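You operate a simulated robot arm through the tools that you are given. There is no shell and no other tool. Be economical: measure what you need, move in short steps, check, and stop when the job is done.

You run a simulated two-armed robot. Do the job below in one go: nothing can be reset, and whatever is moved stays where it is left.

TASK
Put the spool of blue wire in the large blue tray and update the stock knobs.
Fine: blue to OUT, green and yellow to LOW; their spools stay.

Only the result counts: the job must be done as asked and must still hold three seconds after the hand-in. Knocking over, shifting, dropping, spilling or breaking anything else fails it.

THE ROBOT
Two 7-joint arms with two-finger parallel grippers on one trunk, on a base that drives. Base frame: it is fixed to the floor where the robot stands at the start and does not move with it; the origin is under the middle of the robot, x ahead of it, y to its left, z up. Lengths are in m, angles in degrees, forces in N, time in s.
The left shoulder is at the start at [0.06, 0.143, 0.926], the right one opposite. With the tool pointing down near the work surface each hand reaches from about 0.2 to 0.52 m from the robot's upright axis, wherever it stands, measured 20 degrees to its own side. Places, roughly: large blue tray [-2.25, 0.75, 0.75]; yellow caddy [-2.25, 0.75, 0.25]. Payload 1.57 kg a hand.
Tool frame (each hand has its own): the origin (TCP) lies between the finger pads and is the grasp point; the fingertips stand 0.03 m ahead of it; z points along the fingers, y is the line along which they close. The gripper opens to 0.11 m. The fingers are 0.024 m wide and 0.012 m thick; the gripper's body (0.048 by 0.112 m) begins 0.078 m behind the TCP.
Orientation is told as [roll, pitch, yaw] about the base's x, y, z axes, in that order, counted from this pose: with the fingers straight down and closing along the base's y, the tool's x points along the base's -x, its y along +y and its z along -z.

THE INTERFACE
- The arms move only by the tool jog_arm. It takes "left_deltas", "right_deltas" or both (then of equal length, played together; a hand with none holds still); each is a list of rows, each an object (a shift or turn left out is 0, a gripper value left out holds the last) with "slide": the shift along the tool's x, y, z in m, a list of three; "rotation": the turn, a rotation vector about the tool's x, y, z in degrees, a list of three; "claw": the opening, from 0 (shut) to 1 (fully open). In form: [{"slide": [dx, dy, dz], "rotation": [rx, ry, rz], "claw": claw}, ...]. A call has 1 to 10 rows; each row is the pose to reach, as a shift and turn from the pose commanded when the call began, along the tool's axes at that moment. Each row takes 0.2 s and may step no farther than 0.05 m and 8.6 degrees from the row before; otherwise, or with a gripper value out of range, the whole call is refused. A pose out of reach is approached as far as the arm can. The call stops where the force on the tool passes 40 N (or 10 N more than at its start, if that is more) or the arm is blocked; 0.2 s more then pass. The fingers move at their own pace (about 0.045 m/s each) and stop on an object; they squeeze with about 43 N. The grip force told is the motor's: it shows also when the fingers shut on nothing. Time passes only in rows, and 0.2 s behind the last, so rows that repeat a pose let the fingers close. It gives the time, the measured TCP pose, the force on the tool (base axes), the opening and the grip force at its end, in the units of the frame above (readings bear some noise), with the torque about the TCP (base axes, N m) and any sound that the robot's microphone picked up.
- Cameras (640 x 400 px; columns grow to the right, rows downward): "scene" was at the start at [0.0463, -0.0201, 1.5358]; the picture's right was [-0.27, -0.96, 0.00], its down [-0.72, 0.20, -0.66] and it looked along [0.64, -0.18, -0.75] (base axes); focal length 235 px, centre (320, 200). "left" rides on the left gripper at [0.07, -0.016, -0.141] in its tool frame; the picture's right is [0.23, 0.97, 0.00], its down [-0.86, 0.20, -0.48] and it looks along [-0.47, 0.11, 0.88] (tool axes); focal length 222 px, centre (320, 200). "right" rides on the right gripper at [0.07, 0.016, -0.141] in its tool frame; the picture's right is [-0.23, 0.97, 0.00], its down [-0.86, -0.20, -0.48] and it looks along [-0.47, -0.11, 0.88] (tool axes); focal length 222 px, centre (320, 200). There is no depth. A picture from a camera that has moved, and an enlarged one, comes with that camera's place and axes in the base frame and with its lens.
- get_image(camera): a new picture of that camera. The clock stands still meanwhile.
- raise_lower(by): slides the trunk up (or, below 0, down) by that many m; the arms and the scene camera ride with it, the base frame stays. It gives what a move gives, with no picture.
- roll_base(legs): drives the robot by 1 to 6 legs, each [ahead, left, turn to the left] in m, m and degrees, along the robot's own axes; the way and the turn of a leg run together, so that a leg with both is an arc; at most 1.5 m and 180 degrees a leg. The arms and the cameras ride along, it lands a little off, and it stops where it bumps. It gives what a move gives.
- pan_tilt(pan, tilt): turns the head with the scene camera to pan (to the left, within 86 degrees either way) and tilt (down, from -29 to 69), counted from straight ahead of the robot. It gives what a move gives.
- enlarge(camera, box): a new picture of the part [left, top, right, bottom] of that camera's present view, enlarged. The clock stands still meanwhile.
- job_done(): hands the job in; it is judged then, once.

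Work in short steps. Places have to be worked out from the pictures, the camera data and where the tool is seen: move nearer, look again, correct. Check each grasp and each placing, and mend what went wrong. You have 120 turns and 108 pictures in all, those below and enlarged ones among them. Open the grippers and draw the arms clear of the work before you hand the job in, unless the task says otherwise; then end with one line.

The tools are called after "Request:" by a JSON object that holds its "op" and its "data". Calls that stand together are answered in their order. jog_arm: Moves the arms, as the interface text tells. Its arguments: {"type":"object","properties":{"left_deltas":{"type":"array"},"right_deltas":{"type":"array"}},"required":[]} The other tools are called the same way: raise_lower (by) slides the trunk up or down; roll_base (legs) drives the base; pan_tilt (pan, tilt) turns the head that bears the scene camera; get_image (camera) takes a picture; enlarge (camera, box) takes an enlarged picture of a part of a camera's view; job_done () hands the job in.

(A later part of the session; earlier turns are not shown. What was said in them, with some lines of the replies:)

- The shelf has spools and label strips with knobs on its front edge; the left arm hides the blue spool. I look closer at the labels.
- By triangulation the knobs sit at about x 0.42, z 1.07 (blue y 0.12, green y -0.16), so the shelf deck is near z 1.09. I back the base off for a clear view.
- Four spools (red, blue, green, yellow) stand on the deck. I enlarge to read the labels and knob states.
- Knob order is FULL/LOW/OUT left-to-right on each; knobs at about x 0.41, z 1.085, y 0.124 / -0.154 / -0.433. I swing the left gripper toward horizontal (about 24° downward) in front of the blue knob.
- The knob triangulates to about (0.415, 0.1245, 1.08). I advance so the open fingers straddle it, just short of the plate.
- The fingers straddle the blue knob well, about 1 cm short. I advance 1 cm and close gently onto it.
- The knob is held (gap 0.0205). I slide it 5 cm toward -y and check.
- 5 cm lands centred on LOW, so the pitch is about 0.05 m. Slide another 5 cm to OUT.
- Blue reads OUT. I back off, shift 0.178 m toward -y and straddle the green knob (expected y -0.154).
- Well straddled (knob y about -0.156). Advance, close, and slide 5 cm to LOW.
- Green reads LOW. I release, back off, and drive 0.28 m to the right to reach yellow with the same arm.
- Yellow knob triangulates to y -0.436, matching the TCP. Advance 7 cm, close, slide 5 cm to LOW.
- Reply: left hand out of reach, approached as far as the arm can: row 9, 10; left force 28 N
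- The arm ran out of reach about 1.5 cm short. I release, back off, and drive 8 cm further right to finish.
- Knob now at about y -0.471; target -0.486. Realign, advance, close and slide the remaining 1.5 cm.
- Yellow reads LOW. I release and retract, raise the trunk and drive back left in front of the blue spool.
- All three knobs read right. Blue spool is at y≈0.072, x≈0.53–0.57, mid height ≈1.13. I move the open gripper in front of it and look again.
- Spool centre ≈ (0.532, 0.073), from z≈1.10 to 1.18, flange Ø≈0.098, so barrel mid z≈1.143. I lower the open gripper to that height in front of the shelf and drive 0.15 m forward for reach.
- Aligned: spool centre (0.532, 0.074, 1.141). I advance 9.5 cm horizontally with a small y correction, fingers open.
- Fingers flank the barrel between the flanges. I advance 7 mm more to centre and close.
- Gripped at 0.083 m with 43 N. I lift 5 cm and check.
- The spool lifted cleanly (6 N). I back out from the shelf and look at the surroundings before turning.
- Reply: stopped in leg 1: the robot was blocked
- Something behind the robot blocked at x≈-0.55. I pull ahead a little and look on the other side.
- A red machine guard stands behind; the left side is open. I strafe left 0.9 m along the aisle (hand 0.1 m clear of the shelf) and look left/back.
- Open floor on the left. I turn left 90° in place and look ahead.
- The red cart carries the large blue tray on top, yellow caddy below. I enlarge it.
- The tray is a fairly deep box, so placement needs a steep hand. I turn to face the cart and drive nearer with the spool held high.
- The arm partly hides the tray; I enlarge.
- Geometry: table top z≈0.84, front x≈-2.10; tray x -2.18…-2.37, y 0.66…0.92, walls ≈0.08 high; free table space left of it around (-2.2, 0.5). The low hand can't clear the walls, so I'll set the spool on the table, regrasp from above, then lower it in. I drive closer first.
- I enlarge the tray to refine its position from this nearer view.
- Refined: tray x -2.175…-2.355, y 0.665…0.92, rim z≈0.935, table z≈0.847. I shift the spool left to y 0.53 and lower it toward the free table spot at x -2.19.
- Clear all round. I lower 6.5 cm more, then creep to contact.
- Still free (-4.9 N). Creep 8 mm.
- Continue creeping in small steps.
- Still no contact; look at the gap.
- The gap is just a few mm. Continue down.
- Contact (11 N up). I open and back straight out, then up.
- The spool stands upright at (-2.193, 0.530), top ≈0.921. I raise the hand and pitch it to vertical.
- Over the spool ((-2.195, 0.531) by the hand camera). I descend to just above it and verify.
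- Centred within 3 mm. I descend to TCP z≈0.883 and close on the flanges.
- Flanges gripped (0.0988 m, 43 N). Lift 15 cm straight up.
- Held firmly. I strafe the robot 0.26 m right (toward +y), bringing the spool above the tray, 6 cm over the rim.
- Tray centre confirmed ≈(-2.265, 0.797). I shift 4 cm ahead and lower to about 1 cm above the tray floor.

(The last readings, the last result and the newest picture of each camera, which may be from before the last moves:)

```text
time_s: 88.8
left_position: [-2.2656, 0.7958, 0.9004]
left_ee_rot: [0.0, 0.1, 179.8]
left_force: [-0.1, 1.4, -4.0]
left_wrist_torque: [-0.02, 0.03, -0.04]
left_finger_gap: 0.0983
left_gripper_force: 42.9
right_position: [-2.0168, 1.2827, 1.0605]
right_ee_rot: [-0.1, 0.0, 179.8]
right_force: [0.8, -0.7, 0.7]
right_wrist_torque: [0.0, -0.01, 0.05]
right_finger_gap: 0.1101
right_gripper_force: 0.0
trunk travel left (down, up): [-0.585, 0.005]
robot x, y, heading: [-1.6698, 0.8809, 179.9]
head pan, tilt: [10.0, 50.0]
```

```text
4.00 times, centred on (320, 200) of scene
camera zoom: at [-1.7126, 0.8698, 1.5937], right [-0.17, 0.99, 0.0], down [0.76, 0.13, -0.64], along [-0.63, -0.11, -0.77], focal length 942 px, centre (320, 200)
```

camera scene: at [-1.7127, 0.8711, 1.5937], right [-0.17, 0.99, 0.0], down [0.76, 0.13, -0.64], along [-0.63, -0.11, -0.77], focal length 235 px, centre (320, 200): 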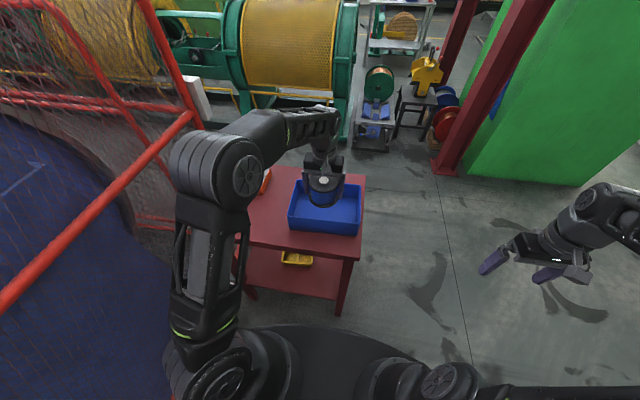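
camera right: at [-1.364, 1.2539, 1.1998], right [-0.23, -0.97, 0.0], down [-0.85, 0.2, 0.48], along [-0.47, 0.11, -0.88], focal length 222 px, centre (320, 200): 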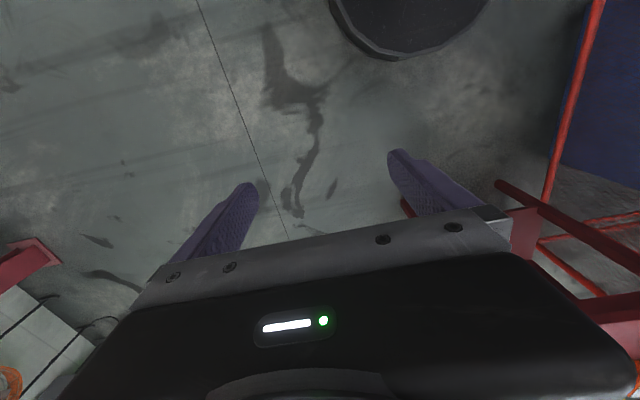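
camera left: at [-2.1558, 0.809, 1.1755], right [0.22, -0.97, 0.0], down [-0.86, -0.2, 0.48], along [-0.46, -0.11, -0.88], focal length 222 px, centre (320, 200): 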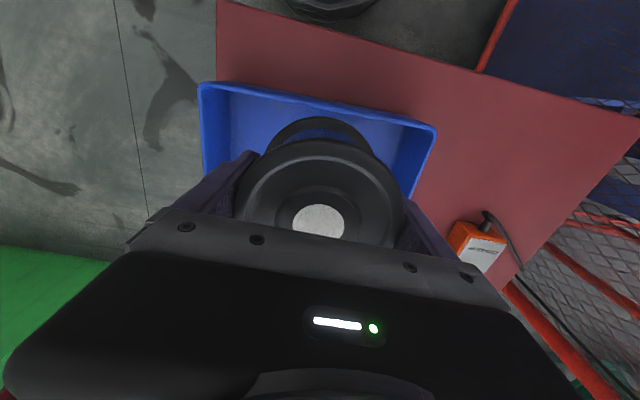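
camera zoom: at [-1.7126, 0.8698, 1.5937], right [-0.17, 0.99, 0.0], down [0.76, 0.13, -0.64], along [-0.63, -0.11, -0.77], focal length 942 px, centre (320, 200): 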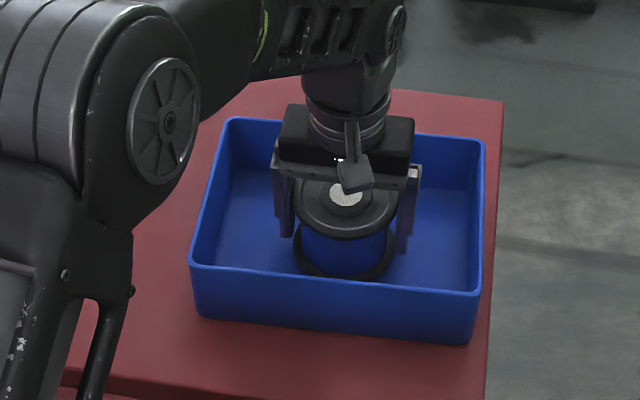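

Centred inside the tray. I creep down to contact.

Request:
{"op": "jog_arm", "data": {"left_deltas": [{"slide": [0, 0, 0.004]}, {"slide": [0, 0, 0.007]}, {"slide": [0, 0, 0.007]}]}}

Request:
{"op": "jog_arm", "data": {"left_deltas": [{"slide": [0, 0, 0.003]}, {"slide": [0, 0, 0.003]}]}}

```text
time_s: 89.6
left_position: [-2.2669, 0.7959, 0.8932]
left_ee_rot: [-0.1, 0.0, 180.0]
left_force: [-0.2, -0.6, -5.4]
left_wrist_torque: [0.01, -0.02, -0.02]
left_finger_gap: 0.0986
left_gripper_force: 42.6
right_position: [-2.0162, 1.2838, 1.0608]
right_ee_rot: [0.1, 0.0, 179.8]
right_force: [0.0, -0.2, 0.7]
right_wrist_torque: [-0.01, 0.01, -0.01]
right_finger_gap: 0.1098
right_gripper_force: 0.0
trunk travel left (down, up): [-0.585, 0.005]
robot x, y, heading: [-1.6662, 0.8843, 179.8]
head pan, tilt: [10.0, 50.0]
```

```text
time_s: 90.2
left_position: [-2.2656, 0.7945, 0.8906]
left_ee_rot: [0.0, 0.2, 179.9]
left_force: [0.9, 0.4, -5.3]
left_wrist_torque: [0.0, -0.01, -0.04]
left_finger_gap: 0.0986
left_gripper_force: 43.1
right_position: [-2.0163, 1.284, 1.0604]
right_ee_rot: [0.0, 0.0, 179.8]
right_force: [-0.2, 0.4, 0.3]
right_wrist_torque: [-0.03, -0.01, 0.01]
right_finger_gap: 0.1097
right_gripper_force: 0.0
trunk travel left (down, up): [-0.585, 0.005]
robot x, y, heading: [-1.6663, 0.8819, 179.8]
head pan, tilt: [10.0, 50.0]
```

Not yet touching; two more small steps.

Request:
{"op": "jog_arm", "data": {"left_deltas": [{"slide": [0, 0, 0.002]}, {"slide": [0, 0, 0.002]}]}}

Request:
{"op": "jog_arm", "data": {"left_deltas": [{"slide": [0, 0, 0.0015]}, {"slide": [0, 0, 0.0015]}]}}

```text
time_s: 90.8
left_position: [-2.2653, 0.7965, 0.8899]
left_ee_rot: [-0.2, 0.0, 179.9]
left_force: [0.0, -0.1, 3.0]
left_wrist_torque: [0.26, -0.32, -0.06]
left_finger_gap: 0.0985
left_gripper_force: 42.6
right_position: [-2.0164, 1.2843, 1.0615]
right_ee_rot: [0.0, 0.0, 179.8]
right_force: [-0.6, -0.4, 0.5]
right_wrist_torque: [-0.02, 0.01, 0.0]
right_finger_gap: 0.1101
right_gripper_force: 0.1
trunk travel left (down, up): [-0.585, 0.005]
robot x, y, heading: [-1.6652, 0.8858, 180.1]
head pan, tilt: [10.0, 50.0]
```

```text
time_s: 91.4
left_position: [-2.2651, 0.797, 0.8895]
left_ee_rot: [-0.1, -0.2, 180.0]
left_force: [-0.7, -2.5, 18.8]
left_wrist_torque: [0.26, -0.95, -0.11]
left_finger_gap: 0.0987
left_gripper_force: 42.3
right_position: [-2.0142, 1.2824, 1.0609]
right_ee_rot: [0.0, -0.1, 179.8]
right_force: [0.3, -0.1, 0.2]
right_wrist_torque: [0.01, 0.0, 0.0]
right_finger_gap: 0.11
right_gripper_force: 0.1
trunk travel left (down, up): [-0.585, 0.005]
robot x, y, heading: [-1.6654, 0.88, 179.6]
head pan, tilt: [10.0, 50.0]
```

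Contact on the tray floor (19 N). I open and withdraw straight up.

Request:
{"op": "jog_arm", "data": {"left_deltas": [{"claw": 1}, {"claw": 1}, {"claw": 1}, {"slide": [0, 0, -0.01]}, {"slide": [0, 0, -0.04]}, {"slide": [0, 0, -0.08]}, {"slide": [0, 0, -0.12]}, {"slide": [0, 0, -0.16]}]}}

Request:
{"op": "roll_base", "data": {"legs": [[-0.35, 0, 0]]}}

Request:
{"op": "get_image", "data": {"camera": "scene"}}

Request:
{"op": "enlarge", "data": {"camera": "scene", "box": [240, 100, 400, 200]}}

```text
time_s: 93.2
left_position: [-2.2646, 0.7969, 1.0465]
left_ee_rot: [0.1, 0.1, 179.9]
left_force: [0.0, 0.4, -0.2]
left_wrist_torque: [0.02, 0.0, -0.01]
left_finger_gap: 0.1101
left_gripper_force: 0.0
right_position: [-2.0164, 1.2832, 1.0606]
right_ee_rot: [0.0, 0.0, 179.8]
right_force: [0.2, 0.0, 0.3]
right_wrist_torque: [-0.01, -0.02, 0.0]
right_finger_gap: 0.1102
right_gripper_force: 0.1
trunk travel left (down, up): [-0.585, 0.005]
robot x, y, heading: [-1.6677, 0.8794, 180.0]
head pan, tilt: [10.0, 50.0]
```

```text
time_s: 95.5
left_position: [-1.9138, 0.7973, 1.0474]
left_ee_rot: [0.1, 0.1, 179.9]
left_force: [-0.2, -0.3, 0.3]
left_wrist_torque: [-0.01, 0.01, -0.01]
left_finger_gap: 0.11
left_gripper_force: 0.0
right_position: [-1.6649, 1.2831, 1.0607]
right_ee_rot: [0.0, -0.2, 179.6]
right_force: [-0.5, 1.2, 0.6]
right_wrist_torque: [0.03, 0.03, 0.02]
right_finger_gap: 0.1097
right_gripper_force: 0.0
trunk travel left (down, up): [-0.585, 0.005]
robot x, y, heading: [-1.317, 0.8805, 179.7]
head pan, tilt: [10.0, 50.0]
```

```text
46 pictures are left
camera scene: at [-1.361, 0.869, 1.5938], right [-0.17, 0.99, 0.0], down [0.75, 0.13, -0.64], along [-0.63, -0.11, -0.77], focal length 235 px, centre (320, 200)
```

scene: 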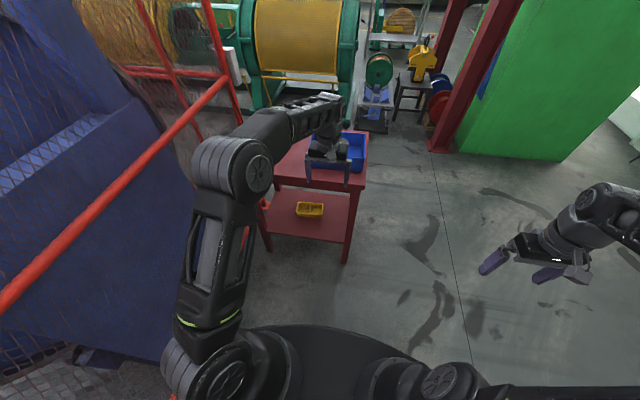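

```text
4.00 times, centred on (320, 150) of scene
camera zoom: at [-1.361, 0.869, 1.5938], right [-0.17, 0.99, 0.0], down [0.75, 0.13, -0.64], along [-0.63, -0.11, -0.77], focal length 942 px, centre (320, 400)
```

zoom: 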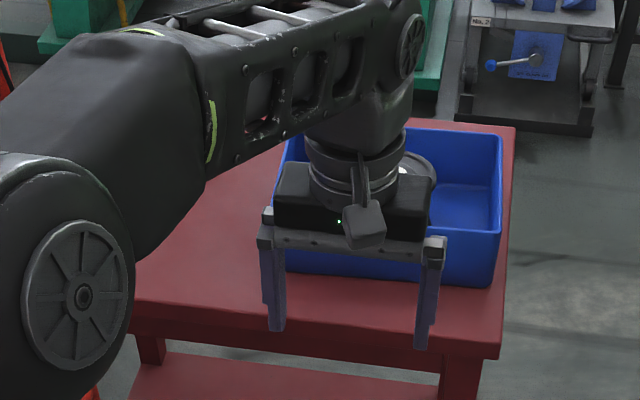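

The spool stands in the tray, hand clear. I turn away from the cart and take one last look at the shelf knobs.

Request:
{"op": "roll_base", "data": {"legs": [[0.0, 0, -90]]}}

Request:
{"op": "pan_tilt", "data": {"pan": -86, "tilt": 15}}

Request:
{"op": "get_image", "data": {"camera": "scene"}}

Request:
{"op": "pan_tilt", "data": {"pan": 86, "tilt": 35}}

Request:
{"op": "get_image", "data": {"camera": "scene"}}

```text
time_s: 99.7
left_position: [-1.3954, 1.4797, 1.0465]
left_ee_rot: [0.0, 0.2, 89.3]
left_force: [0.2, 0.0, 0.1]
left_wrist_torque: [-0.02, 0.0, -0.01]
left_finger_gap: 0.1099
left_gripper_force: 0.0
right_position: [-0.9118, 1.227, 1.0601]
right_ee_rot: [0.0, -0.1, 89.2]
right_force: [-1.0, 0.4, 0.3]
right_wrist_torque: [0.0, -0.02, -0.02]
right_finger_gap: 0.1099
right_gripper_force: 0.0
trunk travel left (down, up): [-0.585, 0.005]
robot x, y, heading: [-1.3191, 0.8825, 89.1]
head pan, tilt: [10.0, 50.0]
```

```text
time_s: 101.5
left_position: [-1.3949, 1.4806, 1.0462]
left_ee_rot: [0.0, 0.1, 89.2]
left_force: [-0.5, 0.7, 0.4]
left_wrist_torque: [0.02, -0.01, 0.0]
left_finger_gap: 0.1098
left_gripper_force: 0.1
right_position: [-0.9118, 1.226, 1.0621]
right_ee_rot: [0.0, 0.0, 89.1]
right_force: [0.9, -0.5, 0.6]
right_wrist_torque: [0.02, 0.0, 0.0]
right_finger_gap: 0.1101
right_gripper_force: 0.0
trunk travel left (down, up): [-0.585, 0.005]
robot x, y, heading: [-1.3157, 0.8823, 89.1]
head pan, tilt: [-85.9, 15.0]
```

```text
44 pictures are left
camera scene: at [-1.2232, 0.8578, 1.6474], right [0.06, -1.0, 0.0], down [-0.26, -0.02, -0.97], along [0.96, 0.06, -0.26], focal length 235 px, centre (320, 200)
```

scene: 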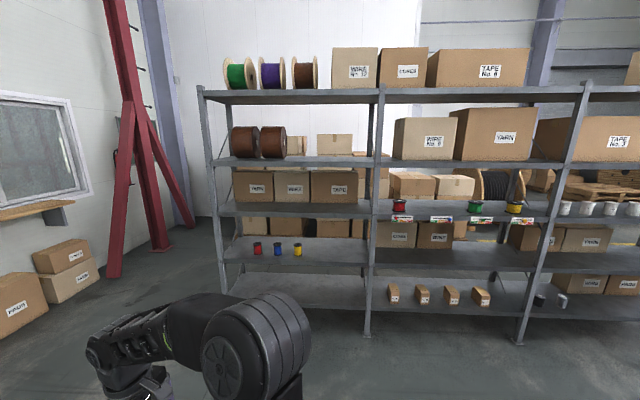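

```text
time_s: 104.0
left_position: [-1.3951, 1.4806, 1.0471]
left_ee_rot: [0.0, 0.1, 89.3]
left_force: [0.3, 0.1, 0.5]
left_wrist_torque: [0.0, 0.02, -0.04]
left_finger_gap: 0.11
left_gripper_force: 0.0
right_position: [-0.912, 1.2265, 1.0605]
right_ee_rot: [0.0, 0.1, 89.2]
right_force: [-0.5, 0.1, 0.7]
right_wrist_torque: [0.02, 0.0, 0.01]
right_finger_gap: 0.1103
right_gripper_force: 0.1
trunk travel left (down, up): [-0.585, 0.005]
robot x, y, heading: [-1.3137, 0.882, 89.4]
head pan, tilt: [85.9, 35.0]
```

```text
43 pictures are left
camera scene: at [-1.4042, 0.8596, 1.6155], right [0.08, 1.0, 0.0], down [0.57, -0.05, -0.82], along [-0.82, 0.07, -0.57], focal length 235 px, centre (320, 200)
```

scene: 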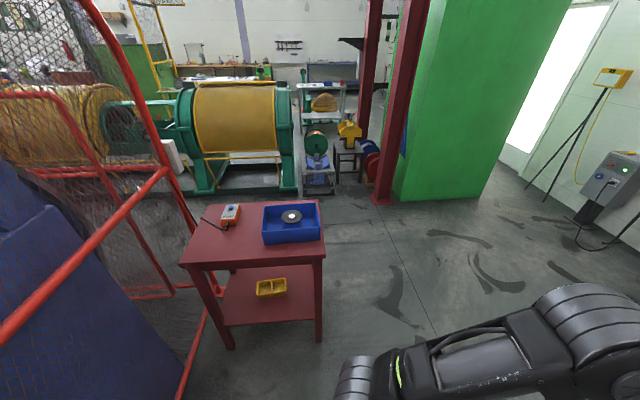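

The spool is in the tray and the cart is undisturbed. One last zoom on the knobs from here.

Request:
{"op": "pan_tilt", "data": {"pan": -86, "tilt": 15}}

Request:
{"op": "enlarge", "data": {"camera": "scene", "box": [380, 180, 540, 240]}}

```text
time_s: 106.7
left_position: [-1.3954, 1.481, 1.0465]
left_ee_rot: [0.0, 0.0, 89.2]
left_force: [0.5, -0.6, 0.3]
left_wrist_torque: [0.01, 0.0, 0.01]
left_finger_gap: 0.1098
left_gripper_force: 0.2
right_position: [-0.9116, 1.2266, 1.0604]
right_ee_rot: [0.0, 0.0, 89.2]
right_force: [-0.7, -0.4, 0.2]
right_wrist_torque: [-0.01, -0.01, -0.01]
right_finger_gap: 0.1101
right_gripper_force: 0.0
trunk travel left (down, up): [-0.585, 0.005]
robot x, y, heading: [-1.319, 0.878, 89.4]
head pan, tilt: [-85.9, 15.0]
```

```text
4.00 times, centred on (460, 210) of scene
camera zoom: at [-1.2232, 0.8578, 1.6475], right [0.06, -1.0, 0.0], down [-0.26, -0.02, -0.97], along [0.96, 0.06, -0.26], focal length 942 px, centre (-240, 160)
```

zoom: 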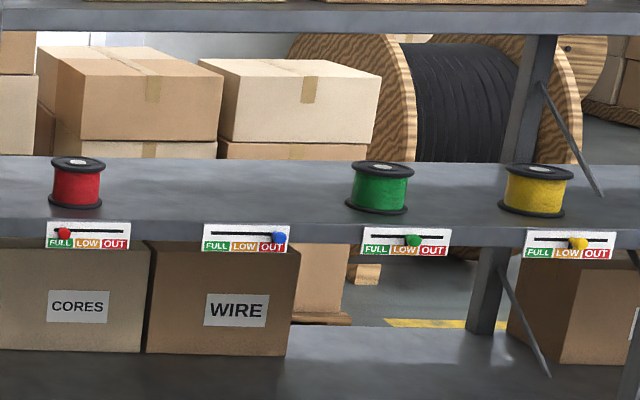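

Red is untouched at FULL, blue reads OUT, green and yellow read LOW, and the other spools are in place. I hand the job in.

Request:
{"op": "job_done", "data": {}}

```text
The job is handed in.
```

The blue wire spool stands upright in the large blue tray; the blue knob is at OUT, the green and yellow knobs are at LOW, and their spools stayed in place.
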